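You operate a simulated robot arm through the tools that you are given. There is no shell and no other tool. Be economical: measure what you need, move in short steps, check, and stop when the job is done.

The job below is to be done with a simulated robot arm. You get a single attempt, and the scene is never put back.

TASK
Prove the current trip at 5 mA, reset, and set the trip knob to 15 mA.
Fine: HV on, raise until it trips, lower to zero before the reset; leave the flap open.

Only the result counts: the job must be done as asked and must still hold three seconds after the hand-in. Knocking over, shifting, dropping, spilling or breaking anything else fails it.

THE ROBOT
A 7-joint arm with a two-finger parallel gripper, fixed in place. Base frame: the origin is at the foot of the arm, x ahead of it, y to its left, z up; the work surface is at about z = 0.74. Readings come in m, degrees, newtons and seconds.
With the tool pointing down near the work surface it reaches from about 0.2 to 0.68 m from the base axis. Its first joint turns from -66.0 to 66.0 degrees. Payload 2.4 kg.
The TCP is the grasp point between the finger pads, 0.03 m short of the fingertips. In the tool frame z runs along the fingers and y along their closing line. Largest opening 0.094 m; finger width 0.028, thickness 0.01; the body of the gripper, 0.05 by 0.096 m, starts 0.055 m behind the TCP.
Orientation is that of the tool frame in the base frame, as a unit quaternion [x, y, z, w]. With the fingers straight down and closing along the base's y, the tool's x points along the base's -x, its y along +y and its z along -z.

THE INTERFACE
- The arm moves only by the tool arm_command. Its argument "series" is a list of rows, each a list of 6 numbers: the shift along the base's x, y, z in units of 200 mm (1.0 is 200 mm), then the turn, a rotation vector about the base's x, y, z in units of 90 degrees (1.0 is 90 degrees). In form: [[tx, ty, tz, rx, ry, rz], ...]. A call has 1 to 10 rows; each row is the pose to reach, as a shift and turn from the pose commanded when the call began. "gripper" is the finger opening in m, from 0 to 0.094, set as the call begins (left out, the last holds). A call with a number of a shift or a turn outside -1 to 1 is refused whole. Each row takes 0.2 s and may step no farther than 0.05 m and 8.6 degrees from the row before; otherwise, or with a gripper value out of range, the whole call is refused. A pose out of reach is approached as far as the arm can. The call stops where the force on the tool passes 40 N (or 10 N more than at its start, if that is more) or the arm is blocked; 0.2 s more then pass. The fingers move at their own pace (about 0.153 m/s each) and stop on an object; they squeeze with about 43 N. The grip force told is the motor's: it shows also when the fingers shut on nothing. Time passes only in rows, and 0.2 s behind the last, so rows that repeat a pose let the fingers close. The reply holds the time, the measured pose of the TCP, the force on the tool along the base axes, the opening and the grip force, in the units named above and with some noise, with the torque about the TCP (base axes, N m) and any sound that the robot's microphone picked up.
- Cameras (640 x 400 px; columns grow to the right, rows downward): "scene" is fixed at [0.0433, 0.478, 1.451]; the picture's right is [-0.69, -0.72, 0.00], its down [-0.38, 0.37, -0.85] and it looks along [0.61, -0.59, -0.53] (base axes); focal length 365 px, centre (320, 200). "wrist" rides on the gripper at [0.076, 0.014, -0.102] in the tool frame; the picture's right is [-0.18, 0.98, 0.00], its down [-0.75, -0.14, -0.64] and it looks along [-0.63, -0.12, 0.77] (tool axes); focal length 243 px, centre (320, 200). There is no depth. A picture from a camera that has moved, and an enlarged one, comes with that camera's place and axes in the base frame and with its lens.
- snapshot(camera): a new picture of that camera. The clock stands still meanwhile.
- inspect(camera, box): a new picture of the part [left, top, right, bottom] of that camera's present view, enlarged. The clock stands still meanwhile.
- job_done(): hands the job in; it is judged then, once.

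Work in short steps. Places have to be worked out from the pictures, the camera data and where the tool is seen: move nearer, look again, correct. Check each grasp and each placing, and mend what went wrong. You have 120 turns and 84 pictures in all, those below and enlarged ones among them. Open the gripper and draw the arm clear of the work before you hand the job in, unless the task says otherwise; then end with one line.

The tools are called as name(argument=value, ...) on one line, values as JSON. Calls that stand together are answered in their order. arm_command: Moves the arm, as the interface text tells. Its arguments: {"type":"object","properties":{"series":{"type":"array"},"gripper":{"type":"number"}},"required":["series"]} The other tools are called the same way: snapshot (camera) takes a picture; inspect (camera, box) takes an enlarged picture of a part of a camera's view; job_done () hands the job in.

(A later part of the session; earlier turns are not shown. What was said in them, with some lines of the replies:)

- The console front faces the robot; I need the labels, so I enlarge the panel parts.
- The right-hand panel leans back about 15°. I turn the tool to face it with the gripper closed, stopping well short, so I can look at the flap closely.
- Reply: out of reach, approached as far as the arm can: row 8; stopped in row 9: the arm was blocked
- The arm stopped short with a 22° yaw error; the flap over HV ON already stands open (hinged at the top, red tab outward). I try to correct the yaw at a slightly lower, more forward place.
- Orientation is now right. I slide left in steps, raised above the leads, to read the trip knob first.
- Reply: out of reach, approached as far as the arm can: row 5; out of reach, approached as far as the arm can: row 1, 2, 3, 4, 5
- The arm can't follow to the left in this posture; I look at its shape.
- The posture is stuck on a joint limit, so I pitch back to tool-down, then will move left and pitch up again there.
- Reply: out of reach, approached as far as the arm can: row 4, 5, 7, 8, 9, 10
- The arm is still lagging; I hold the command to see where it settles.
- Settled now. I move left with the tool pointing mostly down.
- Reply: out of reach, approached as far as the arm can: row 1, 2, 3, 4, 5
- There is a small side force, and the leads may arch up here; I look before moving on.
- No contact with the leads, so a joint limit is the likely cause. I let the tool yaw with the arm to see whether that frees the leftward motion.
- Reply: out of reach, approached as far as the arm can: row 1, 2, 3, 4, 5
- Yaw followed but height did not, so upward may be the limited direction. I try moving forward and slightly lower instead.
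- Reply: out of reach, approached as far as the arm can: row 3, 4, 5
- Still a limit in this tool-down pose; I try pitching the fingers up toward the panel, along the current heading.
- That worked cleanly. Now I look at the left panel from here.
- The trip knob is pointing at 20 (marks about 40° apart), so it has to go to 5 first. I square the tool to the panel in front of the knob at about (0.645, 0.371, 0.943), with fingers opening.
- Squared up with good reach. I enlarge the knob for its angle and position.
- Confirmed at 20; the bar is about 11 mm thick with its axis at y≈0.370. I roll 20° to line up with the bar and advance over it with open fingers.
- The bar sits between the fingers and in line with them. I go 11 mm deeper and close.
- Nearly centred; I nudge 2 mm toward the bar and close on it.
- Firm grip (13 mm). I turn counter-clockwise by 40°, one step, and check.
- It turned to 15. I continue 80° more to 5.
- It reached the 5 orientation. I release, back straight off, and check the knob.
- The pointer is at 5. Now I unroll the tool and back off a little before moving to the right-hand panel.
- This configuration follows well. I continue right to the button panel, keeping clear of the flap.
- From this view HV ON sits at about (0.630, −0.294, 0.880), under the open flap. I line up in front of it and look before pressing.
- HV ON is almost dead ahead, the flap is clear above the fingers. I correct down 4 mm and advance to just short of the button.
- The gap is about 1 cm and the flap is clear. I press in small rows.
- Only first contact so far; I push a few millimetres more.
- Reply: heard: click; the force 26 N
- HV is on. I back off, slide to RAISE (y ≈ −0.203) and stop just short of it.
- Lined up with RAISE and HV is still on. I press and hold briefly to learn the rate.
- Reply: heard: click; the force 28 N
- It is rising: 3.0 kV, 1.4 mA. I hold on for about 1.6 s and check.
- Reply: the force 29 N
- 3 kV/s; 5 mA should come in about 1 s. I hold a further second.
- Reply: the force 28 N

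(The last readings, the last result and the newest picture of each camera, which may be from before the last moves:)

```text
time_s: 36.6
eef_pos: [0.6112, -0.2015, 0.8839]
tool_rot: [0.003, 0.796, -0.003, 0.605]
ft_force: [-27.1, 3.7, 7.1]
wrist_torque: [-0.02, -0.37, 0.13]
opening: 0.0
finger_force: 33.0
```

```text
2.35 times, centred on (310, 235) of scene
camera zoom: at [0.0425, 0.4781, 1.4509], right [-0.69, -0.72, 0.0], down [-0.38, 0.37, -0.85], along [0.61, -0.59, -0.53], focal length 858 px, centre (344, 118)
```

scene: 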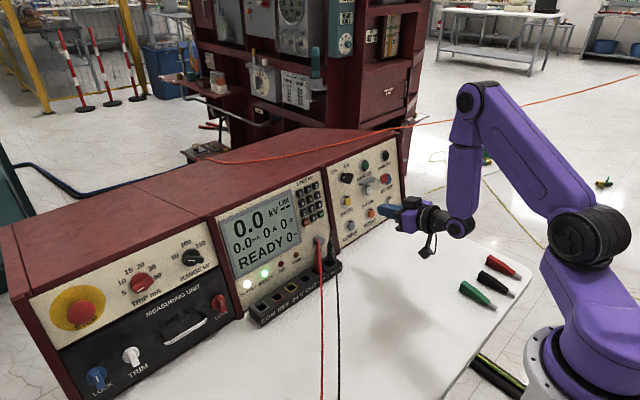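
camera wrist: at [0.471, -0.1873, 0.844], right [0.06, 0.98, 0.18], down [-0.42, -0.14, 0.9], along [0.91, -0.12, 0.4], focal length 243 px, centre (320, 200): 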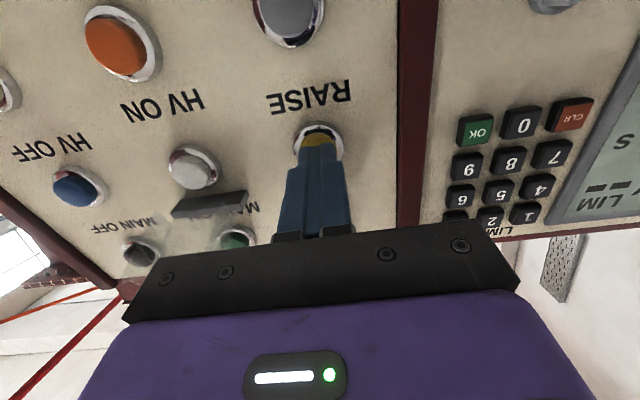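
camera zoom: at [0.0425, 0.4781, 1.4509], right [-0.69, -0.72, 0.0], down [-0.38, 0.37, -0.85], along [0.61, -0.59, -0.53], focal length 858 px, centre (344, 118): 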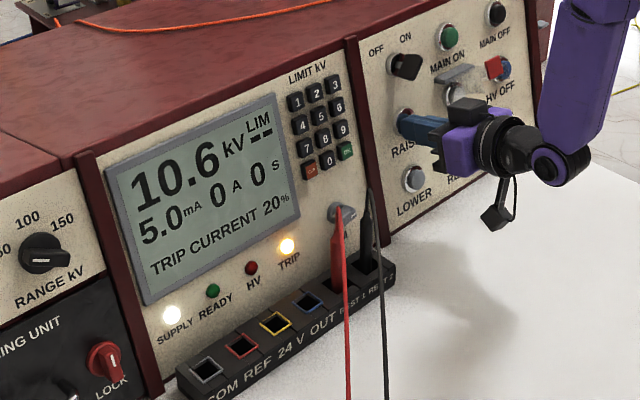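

It tripped at 5.0 mA. Next is LOWER, one row down; there I tip the tool 15° more downward to keep the camera off the table, and look before pressing.

arm_command(series=[[-0.15, 0, 0.042, 0, 0, 0], [-0.3, 0, 0.083, 0, 0, 0], [-0.33, 0.01, -0.03, 0, 0.08, 0], [-0.35, 0.015, -0.16, 0, 0.161, 0], [-0.352, 0.015, -0.285, 0, 0.161, 0]])

snapshot(camera="wrist")

snapshot(camera="scene")

```text
time_s: 37.8
eef_pos: [0.5411, -0.1995, 0.8249]
tool_rot: [0.002, 0.867, -0.003, 0.498]
ft_force: [1.1, -1.7, -0.8]
wrist_torque: [0.04, -0.02, 0.03]
opening: 0.0
finger_force: 32.9
```

```text
40 pictures are left
camera wrist: at [0.4134, -0.1836, 0.8115], right [0.1, 0.98, 0.16], down [-0.18, -0.14, 0.97], along [0.98, -0.12, 0.16], focal length 243 px, centre (320, 200)
```

wrist: 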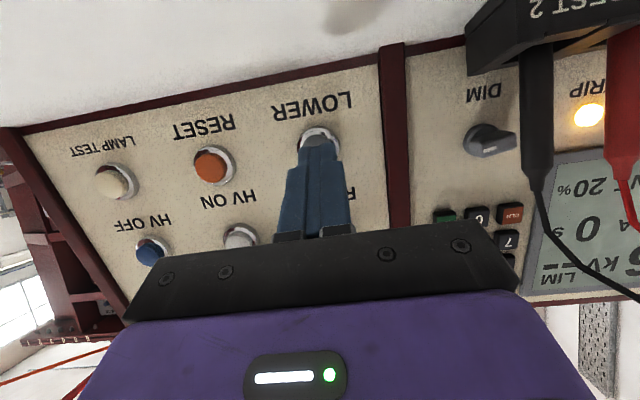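

```text
39 pictures are left
```

scene: 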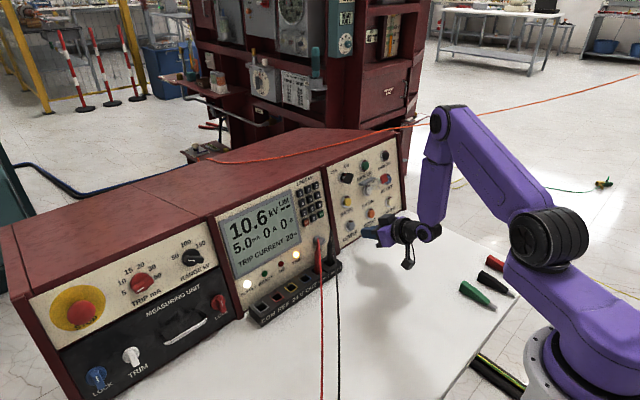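

LOWER is dead ahead, perhaps 4 mm lower than planned. I advance and press, ending with small rows.

arm_command(series=[[0.08, 0, -0.042, 0, 0, 0], [0.14, 0, -0.06, 0, 0, 0], [0.18, 0, -0.071, 0, 0, 0], [0.21, 0, -0.079, 0, 0, 0], [0.225, 0, -0.084, 0, 0, 0], [0.237, 0, -0.087, 0, 0, 0]])

inspect(camera="scene", box=[210, 150, 410, 320])

```text
time_s: 39.2
eef_pos: [0.5882, -0.1993, 0.8091]
tool_rot: [0.002, 0.866, -0.002, 0.499]
ft_force: [-11.6, 1.5, 8.4]
wrist_torque: [0.01, -0.22, 0.1]
opening: 0.0
finger_force: 33.0
heard: click
```

```text
2.35 times, centred on (310, 235) of scene
camera zoom: at [0.0429, 0.4781, 1.4509], right [-0.69, -0.72, 0.0], down [-0.38, 0.37, -0.85], along [0.61, -0.59, -0.53], focal length 858 px, centre (344, 118)
```

zoom: 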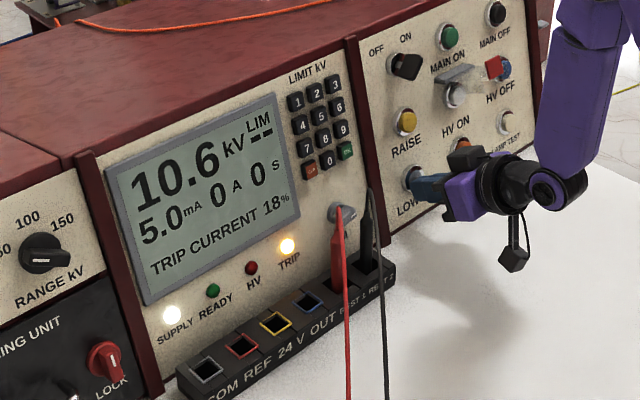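

Clicked, and the percentage is falling (18%). I push in a hair more for a firm hold and keep it for 2 s.

arm_command(series=[[0.006, 0, -0.002, 0, 0, 0], [0.006, 0, -0.002, 0, 0, 0], [0.006, 0, -0.002, 0, 0, 0], [0.006, 0, -0.002, 0, 0, 0], [0.006, 0, -0.002, 0, 0, 0], [0.006, 0, -0.002, 0, 0, 0], [0.006, 0, -0.002, 0, 0, 0], [0.006, 0, -0.002, 0, 0, 0], [0.006, 0, -0.002, 0, 0, 0], [0.006, 0, -0.002, 0, 0, 0]])

arm_command(series=[[0, 0, 0, 0, 0, 0], [0, 0, 0, 0, 0, 0], [0, 0, 0, 0, 0, 0], [0, 0, 0, 0, 0, 0], [0, 0, 0, 0, 0, 0], [0, 0, 0, 0, 0, 0], [0, 0, 0, 0, 0, 0]])

inspect(camera="scene", box=[210, 150, 410, 320])

```text
time_s: 41.4
eef_pos: [0.5894, -0.1991, 0.8082]
tool_rot: [0.003, 0.866, -0.004, 0.499]
ft_force: [-17.5, 1.4, 10.0]
wrist_torque: [-0.03, -0.26, 0.1]
opening: 0.0002
finger_force: 33.2
```

```text
time_s: 43.0
eef_pos: [0.5893, -0.2002, 0.8084]
tool_rot: [0.002, 0.866, -0.003, 0.5]
ft_force: [-18.5, 2.2, 6.0]
wrist_torque: [0.0, -0.21, 0.04]
opening: 0.0
finger_force: 33.0
```

```text
2.35 times, centred on (310, 235) of scene
camera zoom: at [0.0428, 0.4781, 1.4509], right [-0.69, -0.72, 0.0], down [-0.38, 0.37, -0.85], along [0.61, -0.59, -0.53], focal length 858 px, centre (344, 118)
```

zoom: 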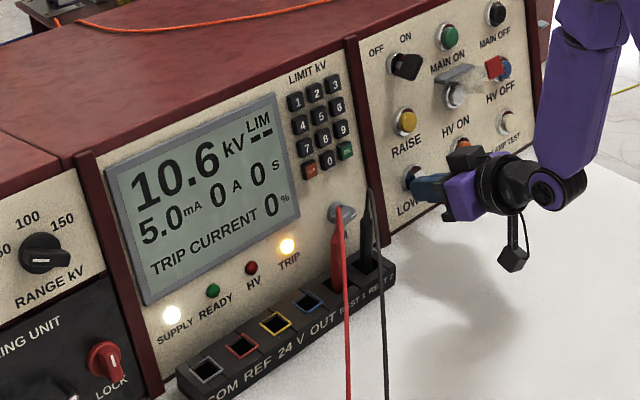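

The level is at 0%. I back off and slide to RESET, stopping short to check.

arm_command(series=[[-0.1, 0, 0.028, 0, 0, 0], [-0.24, 0, 0.067, 0, 0, 0], [-0.24, -0.23, 0.067, 0, 0, 0], [-0.24, -0.47, 0.067, 0, 0, 0], [-0.14, -0.47, 0.039, 0, 0, 0]])

snapshot(camera="wrist")

```text
time_s: 44.2
eef_pos: [0.5605, -0.2933, 0.8162]
tool_rot: [0.003, 0.866, -0.004, 0.499]
ft_force: [0.2, 0.0, 0.6]
wrist_torque: [0.02, 0.0, 0.01]
opening: 0.0
finger_force: 33.7
```

```text
36 pictures are left
camera wrist: at [0.4338, -0.2786, 0.8022], right [0.1, 0.98, 0.16], down [-0.18, -0.14, 0.97], along [0.98, -0.12, 0.16], focal length 243 px, centre (320, 200)
```

wrist: 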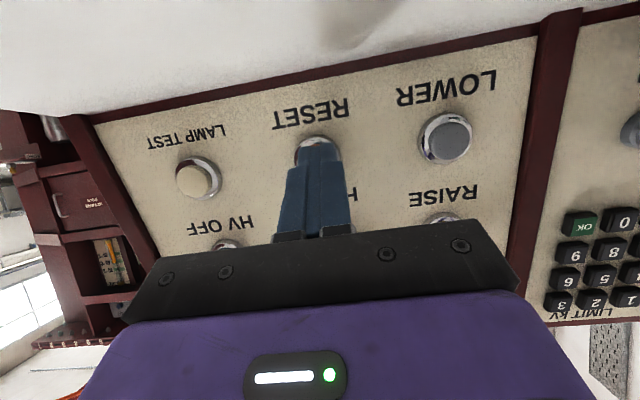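

Well lined up with RESET. I press to the same depth as LOWER.

arm_command(series=[[0.07, 0, -0.02, 0, 0, 0], [0.11, 0, -0.031, 0, 0, 0], [0.13, 0, -0.036, 0, 0, 0], [0.142, 0, -0.04, 0, 0, 0]])

inspect(camera="scene", box=[210, 150, 410, 320])

```text
time_s: 45.2
eef_pos: [0.5878, -0.2923, 0.8089]
tool_rot: [0.002, 0.866, -0.002, 0.499]
ft_force: [-16.9, 3.5, 10.2]
wrist_torque: [0.05, -0.26, 0.14]
opening: 0.0002
finger_force: 33.1
heard: click
```

```text
2.35 times, centred on (310, 235) of scene
camera zoom: at [0.0427, 0.4782, 1.4509], right [-0.69, -0.72, 0.0], down [-0.38, 0.37, -0.85], along [0.61, -0.59, -0.53], focal length 858 px, centre (344, 118)
```

zoom: 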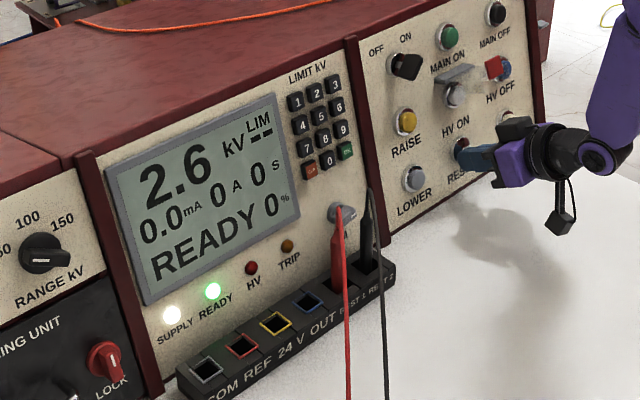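

Reset worked: READY, trip lamp out. I back out from under the flap, rise, square the tool again and go left.

arm_command(series=[[-0.12, 0, 0.03, 0, 0, 0], [-0.3, 0, 0.09, 0, 0, 0], [-0.5, 0, 0.15, 0, 0, 0], [-0.52, 0.1, 0.33, 0, -0.08, 0], [-0.52, 0.22, 0.52, 0, -0.161, 0], [-0.52, 0.35, 0.71, 0, -0.161, 0], [-0.52, 0.5, 0.88, 0, -0.161, 0], [-0.52, 0.72, 0.96, 0, -0.161, 0], [-0.52, 0.94, 0.97, 0, -0.161, 0]])

arm_command(series=[[0, 0.2, 0, 0, 0, 0], [0, 0.4, 0, 0, 0, 0], [0, 0.6, 0, 0, 0, 0], [0, 0.8, 0, 0, 0, 0], [0, 1, 0, 0, 0, 0]])

snapshot(camera="scene")

```text
time_s: 47.2
eef_pos: [0.4854, -0.1049, 1.0039]
tool_rot: [0.003, 0.797, -0.003, 0.605]
ft_force: [0.6, 1.8, -0.1]
wrist_torque: [-0.05, 0.02, -0.03]
opening: 0.0001
finger_force: 32.7
```

```text
time_s: 48.4
eef_pos: [0.4847, 0.0958, 1.0022]
tool_rot: [0.003, 0.796, -0.003, 0.605]
ft_force: [-0.5, 0.0, 0.0]
wrist_torque: [0.0, -0.03, -0.01]
opening: 0.0
finger_force: 33.3
```

```text
34 pictures are left
```

scene: 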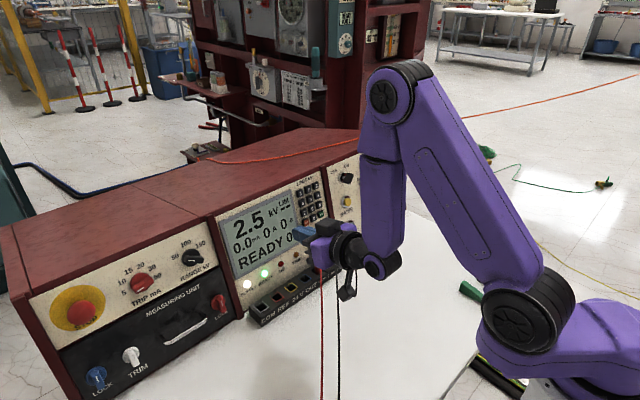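

Same route back to the trip knob: I slide left while rolling −100° to match the bar at 5, fingers open.

arm_command(series=[[0, 0.15, 0, -0.0856, 0, 0.0238], [0, 0.3, 0, -0.1712, 0, 0.0476], [0, 0.45, 0, -0.2568, 0, 0.0714], [0, 0.6, 0, -0.3424, 0, 0.0952], [0, 0.7, 0, -0.428, 0, 0.119], [0, 0.8, 0, -0.5136, 0, 0.1428], [0, 0.85, 0, -0.5992, 0, 0.1666], [0, 0.9, 0, -0.6848, 0, 0.1904], [0, 0.95, 0, -0.7704, 0, 0.2142], [0, 1.0, 0, -0.856, 0, 0.238]], gripper=0.05)

arm_command(series=[[0, 0.15, 0, -0.0856, 0, 0.0238], [0.05, 0.28, -0.05, -0.1712, 0, 0.0476], [0.1, 0.35, -0.1, -0.214, 0, 0.0596], [0.17, 0.377, -0.135, -0.214, 0, 0.0596]])

snapshot(camera="wrist")

```text
time_s: 50.6
eef_pos: [0.4862, 0.2955, 1.0019]
tool_rot: [-0.511, 0.608, -0.391, 0.465]
ft_force: [-0.2, 0.3, -0.4]
wrist_torque: [0.0, 0.01, 0.0]
opening: 0.05
finger_force: 0.0
```

```text
time_s: 51.6
eef_pos: [0.5195, 0.3693, 0.9748]
tool_rot: [0.609, -0.51, 0.466, -0.39]
ft_force: [-0.7, -0.1, -0.1]
wrist_torque: [0.0, -0.01, 0.03]
opening: 0.0503
finger_force: 0.1
```

```text
33 pictures are left
camera wrist: at [0.4197, 0.2927, 1.0013], right [-0.26, 0.01, -0.97], down [-0.62, 0.77, 0.18], along [0.74, 0.64, -0.19], focal length 243 px, centre (320, 200)
```

wrist: 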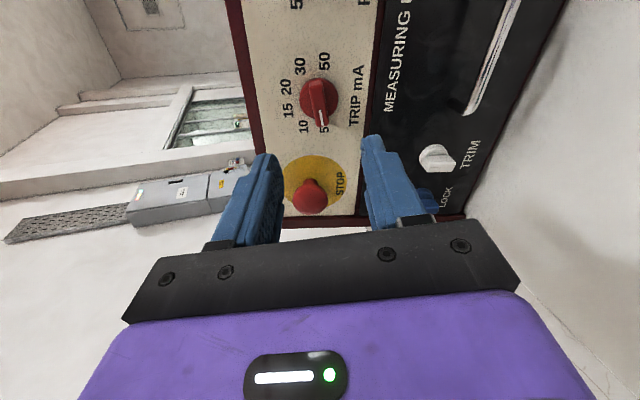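

Same pose as when I backed off. I advance over the bar and look before closing.

arm_command(series=[[0.15, 0, -0.04, 0, 0, 0], [0.3, 0, -0.081, 0, 0, 0], [0.42, 0, -0.113, 0, 0, 0], [0.498, 0.002, -0.134, 0, 0, 0]])

inspect(camera="wrist", box=[220, 80, 420, 220])

```text
time_s: 52.6
eef_pos: [0.6193, 0.3716, 0.9482]
tool_rot: [0.608, -0.51, 0.466, -0.391]
ft_force: [0.4, 0.1, 0.2]
wrist_torque: [0.0, 0.01, -0.02]
opening: 0.0501
finger_force: 0.0
```

```text
2.86 times, centred on (320, 150) of wrist
camera zoom: at [0.5195, 0.293, 0.9749], right [-0.26, 0.01, -0.97], down [-0.62, 0.77, 0.18], along [0.74, 0.64, -0.19], focal length 693 px, centre (320, 343)
```

zoom: 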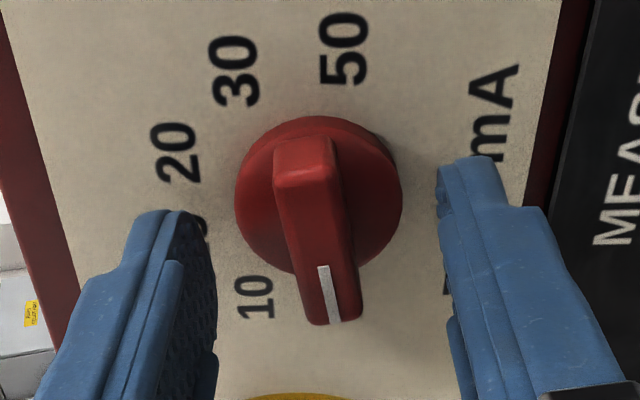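

Centred. I close on the bar, hold, and check.

arm_command(series=[[0, 0, 0, 0, 0, 0], [0, 0, 0, 0, 0, 0], [0, 0, 0, 0, 0, 0]], gripper=0)

arm_command(series=[[0, 0, 0, 0.0856, 0, -0.0238], [0, 0, 0, 0.1712, 0, -0.0476], [0, 0, 0, 0.2568, 0, -0.0714], [0, 0, 0, 0.3424, 0, -0.0952], [0, 0, 0, 0.428, 0, -0.119], [0, 0, 0, 0.5136, 0, -0.1428], [0, 0, 0, 0.5992, 0, -0.1666], [0, 0, 0, 0.6848, 0, -0.1904], [0, 0, 0, 0.7704, 0, -0.2142], [0, 0, 0, 0.856, 0, -0.238]])

snapshot(camera="wrist")

```text
time_s: 53.4
eef_pos: [0.6187, 0.3701, 0.9481]
tool_rot: [0.609, -0.51, 0.465, -0.391]
ft_force: [5.9, 3.0, -4.4]
wrist_torque: [0.1, -0.54, 0.25]
opening: 0.013
finger_force: 45.0
```

```text
time_s: 55.6
eef_pos: [0.6193, 0.3697, 0.9504]
tool_rot: [-0.134, 0.784, -0.107, 0.597]
ft_force: [-7.6, -2.6, 8.7]
wrist_torque: [0.02, -1.48, 0.21]
opening: 0.0129
finger_force: 45.5
```

```text
31 pictures are left
camera wrist: at [0.4996, 0.3589, 0.9031], right [-0.03, 0.99, -0.15], down [-0.42, 0.13, 0.9], along [0.91, 0.1, 0.41], focal length 243 px, centre (320, 200)
```

wrist: 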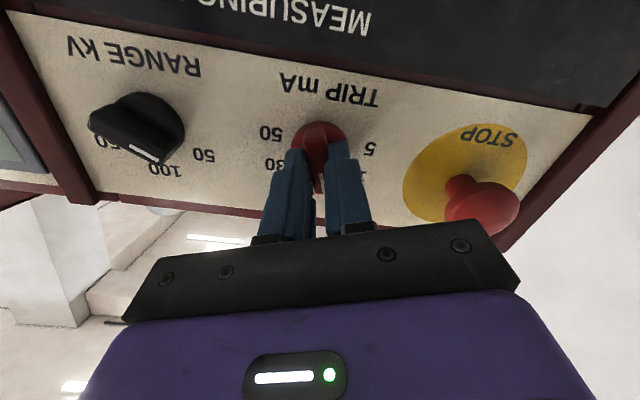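

Turned to the 15 orientation. I release, back straight off, and verify.

arm_command(series=[[0, 0, 0, 0, 0, 0], [0, 0, 0, 0, 0, 0], [-0.12, 0, 0.0335, 0, 0, 0], [-0.3, 0, 0.084, 0, 0, 0], [-0.5, 0, 0.14, 0, 0, 0], [-0.7, 0, 0.2, 0, 0, 0]], gripper=0.05)

inspect(camera="wrist", box=[250, 50, 390, 150])

snapshot(camera="scene")

```text
time_s: 57.0
eef_pos: [0.48, 0.3692, 0.989]
tool_rot: [-0.135, 0.784, -0.107, 0.597]
ft_force: [-0.2, 0.4, -0.3]
wrist_torque: [-0.04, -0.03, -0.01]
opening: 0.05
finger_force: 0.1
```

```text
4.00 times, centred on (320, 100) of wrist
camera zoom: at [0.36, 0.3593, 0.9421], right [-0.04, 0.99, -0.16], down [-0.42, 0.13, 0.9], along [0.91, 0.1, 0.41], focal length 970 px, centre (320, 600)
```

zoom: 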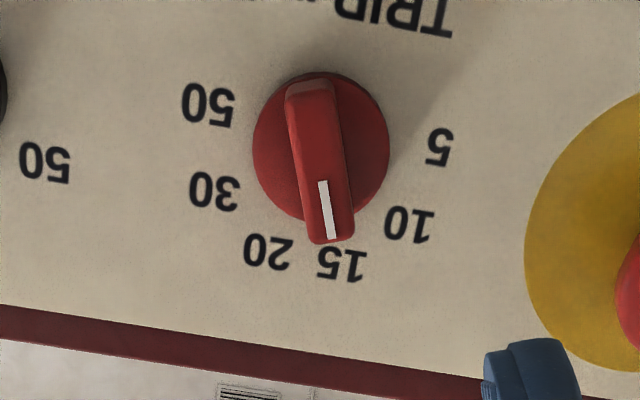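

```text
29 pictures are left
```

scene: 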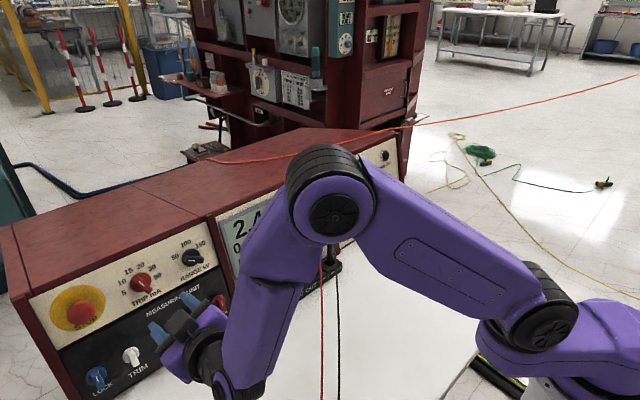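

The knob points at 15. I draw the arm further clear and check the flap and display.

arm_command(series=[[-0.1, -0.2, 0.08, 0, 0, 0], [-0.2, -0.4, 0.15, 0, 0, 0], [-0.25, -0.6, 0.2, 0, 0, 0], [-0.25, -0.8, 0.2, 0, 0, 0], [-0.25, -1, 0.2, 0, 0, 0]])

snapshot(camera="scene")

inspect(camera="scene", box=[210, 130, 410, 320])

```text
time_s: 58.2
eef_pos: [0.4314, 0.1673, 1.0291]
tool_rot: [-0.131, 0.785, -0.112, 0.596]
ft_force: [-4.7, 6.9, 0.7]
wrist_torque: [-0.14, -0.1, -0.46]
opening: 0.0501
finger_force: 0.0
```

```text
28 pictures are left
```

scene: 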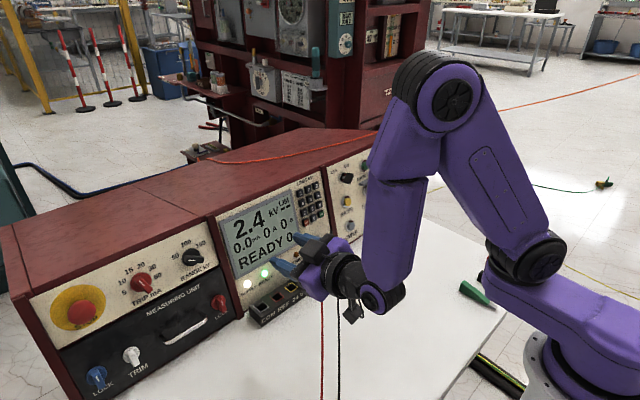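

```text
2.11 times, centred on (310, 225) of scene
camera zoom: at [0.0427, 0.4788, 1.4508], right [-0.69, -0.72, 0.0], down [-0.38, 0.37, -0.85], along [0.61, -0.59, -0.53], focal length 768 px, centre (341, 147)
```

zoom: 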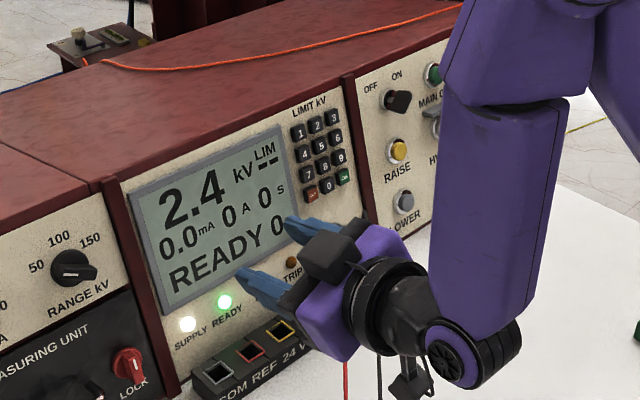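

There is a few newtons of side force; I hold still to see whether it is just motion.

arm_command(series=[[0, 0, 0, 0, 0, 0], [0, 0, 0, 0, 0, 0]])

snapshot(camera="wrist")

```text
time_s: 58.8
eef_pos: [0.4295, 0.1689, 1.0281]
tool_rot: [-0.136, 0.784, -0.108, 0.596]
ft_force: [-1.2, -0.3, -0.5]
wrist_torque: [0.02, 0.0, 0.03]
opening: 0.0502
finger_force: 0.0
```

```text
26 pictures are left
camera wrist: at [0.3096, 0.1581, 0.9825], right [-0.04, 0.99, -0.16], down [-0.42, 0.13, 0.9], along [0.91, 0.1, 0.41], focal length 243 px, centre (320, 200)
```

wrist: 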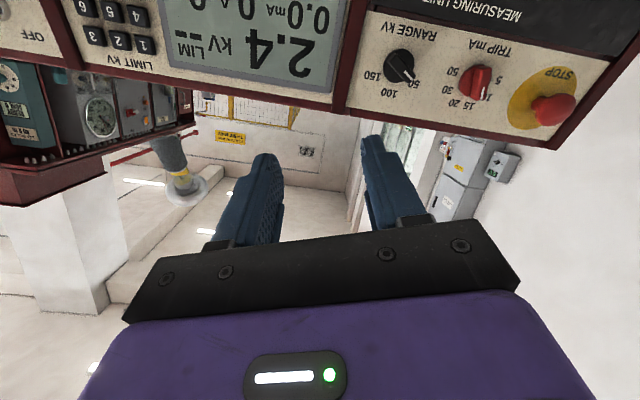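

Only motion. The arm hides the flap, so I move it a bit further left and back to check.

arm_command(series=[[0, 0.2, 0, 0, 0, 0], [0, 0.4, 0, 0, 0, 0], [0, 0.6, 0, 0, 0, 0], [0, 0.7, 0, 0, 0, 0], [0, 0.7, 0, 0, 0, 0]])

inspect(camera="scene", box=[310, 120, 440, 250])

```text
time_s: 60.0
eef_pos: [0.4305, 0.3103, 1.0288]
tool_rot: [-0.135, 0.784, -0.108, 0.596]
ft_force: [0.0, 0.5, 0.6]
wrist_torque: [0.0, -0.02, -0.01]
opening: 0.0501
finger_force: 0.0
```

```text
3.08 times, centred on (375, 185) of scene
camera zoom: at [0.0433, 0.478, 1.451], right [-0.69, -0.72, 0.0], down [-0.38, 0.37, -0.85], along [0.61, -0.59, -0.53], focal length 1122 px, centre (151, 246)
```

zoom: 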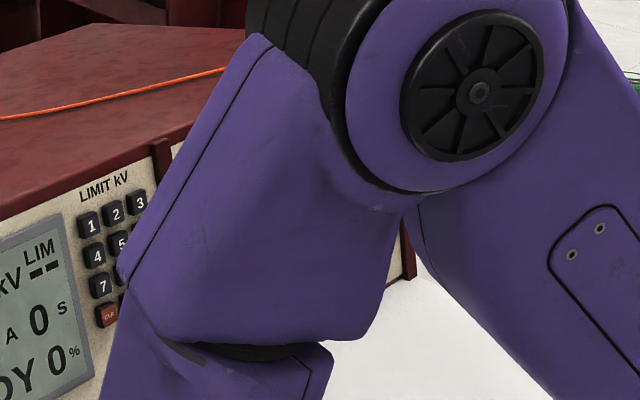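

Still hidden; I go right, well back from the panel, and use the wrist camera.

arm_command(series=[[0, -0.2, 0, 0, 0, 0], [0, -0.4, 0, 0, 0, 0], [0, -0.6, 0, 0, 0, 0], [0, -0.8, 0, 0, 0, 0], [0, -1, 0, 0, 0, 0]])

arm_command(series=[[0, -0.2, 0, 0, 0, 0], [0, -0.4, 0, 0, 0, 0], [0, -0.6, 0, 0, 0, 0], [0, -0.8, 0, 0, 0, 0], [0, -1, 0, 0, 0, 0]])

snapshot(camera="wrist")

snapshot(camera="scene")

```text
time_s: 61.2
eef_pos: [0.4295, 0.1116, 1.0267]
tool_rot: [-0.137, 0.784, -0.107, 0.596]
ft_force: [0.6, 0.0, 0.5]
wrist_torque: [-0.03, 0.0, 0.0]
opening: 0.0498
finger_force: 0.0
```

```text
time_s: 62.4
eef_pos: [0.4549, -0.0855, 1.0232]
tool_rot: [-0.136, 0.784, -0.107, 0.596]
ft_force: [0.1, 0.2, -0.2]
wrist_torque: [0.02, 0.0, -0.01]
opening: 0.0499
finger_force: 0.1
out of reach, approached as far as the arm can: row 4, 5
```

```text
24 pictures are left
camera wrist: at [0.3347, -0.0975, 0.9764], right [-0.04, 0.99, -0.16], down [-0.42, 0.13, 0.9], along [0.91, 0.1, 0.41], focal length 243 px, centre (320, 200)
```

wrist: 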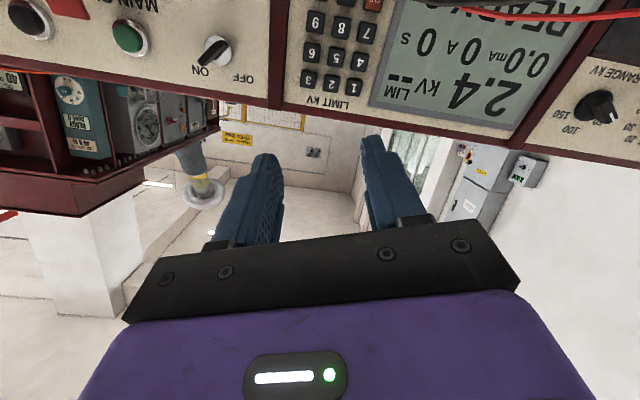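

```text
23 pictures are left
```

scene: 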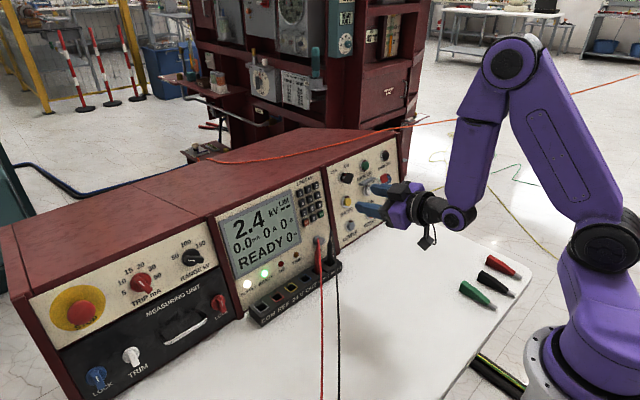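

inspect(camera="scene", box=[310, 130, 440, 240])

inspect(camera="scene", box=[50, 220, 230, 340])

```text
3.64 times, centred on (375, 185) of scene
camera zoom: at [0.0433, 0.478, 1.451], right [-0.69, -0.72, 0.0], down [-0.38, 0.37, -0.85], along [0.61, -0.59, -0.53], focal length 1326 px, centre (120, 254)
```

zoom: 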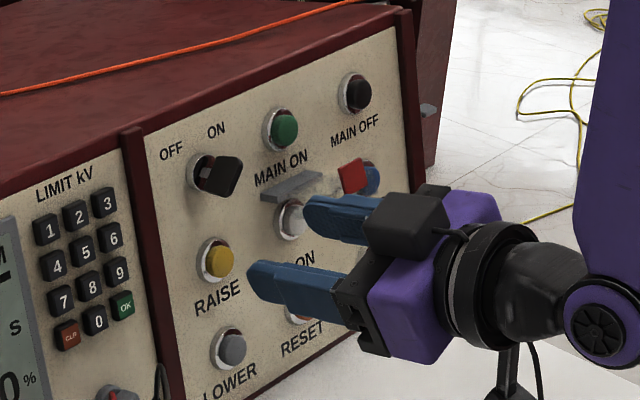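

```text
3.33 times, centred on (140, 280) of scene
camera zoom: at [0.0433, 0.478, 1.451], right [-0.69, -0.72, 0.0], down [-0.38, 0.37, -0.85], along [0.61, -0.59, -0.53], focal length 1215 px, centre (920, -67)
```

zoom: 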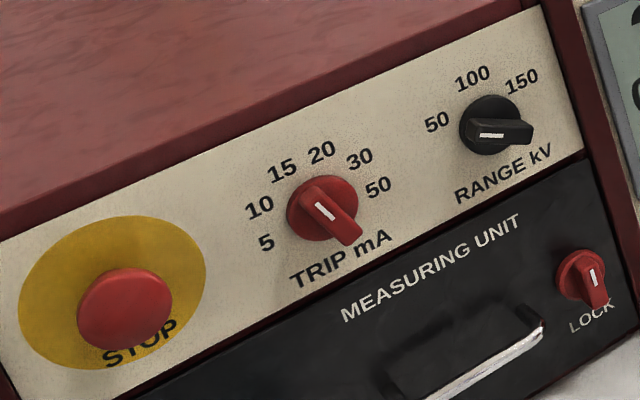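

The flap is still open, the trip knob is at 15, the display shows READY at 0%, and the open gripper is clear of the console. I hand the job in.

job_done()

```text
The job is handed in.
```

The trip was proven at 5.0 mA (10.6 kV), the output lowered to 0%, and the trip reset. The trip knob is now at 15 mA, with the flap left open.
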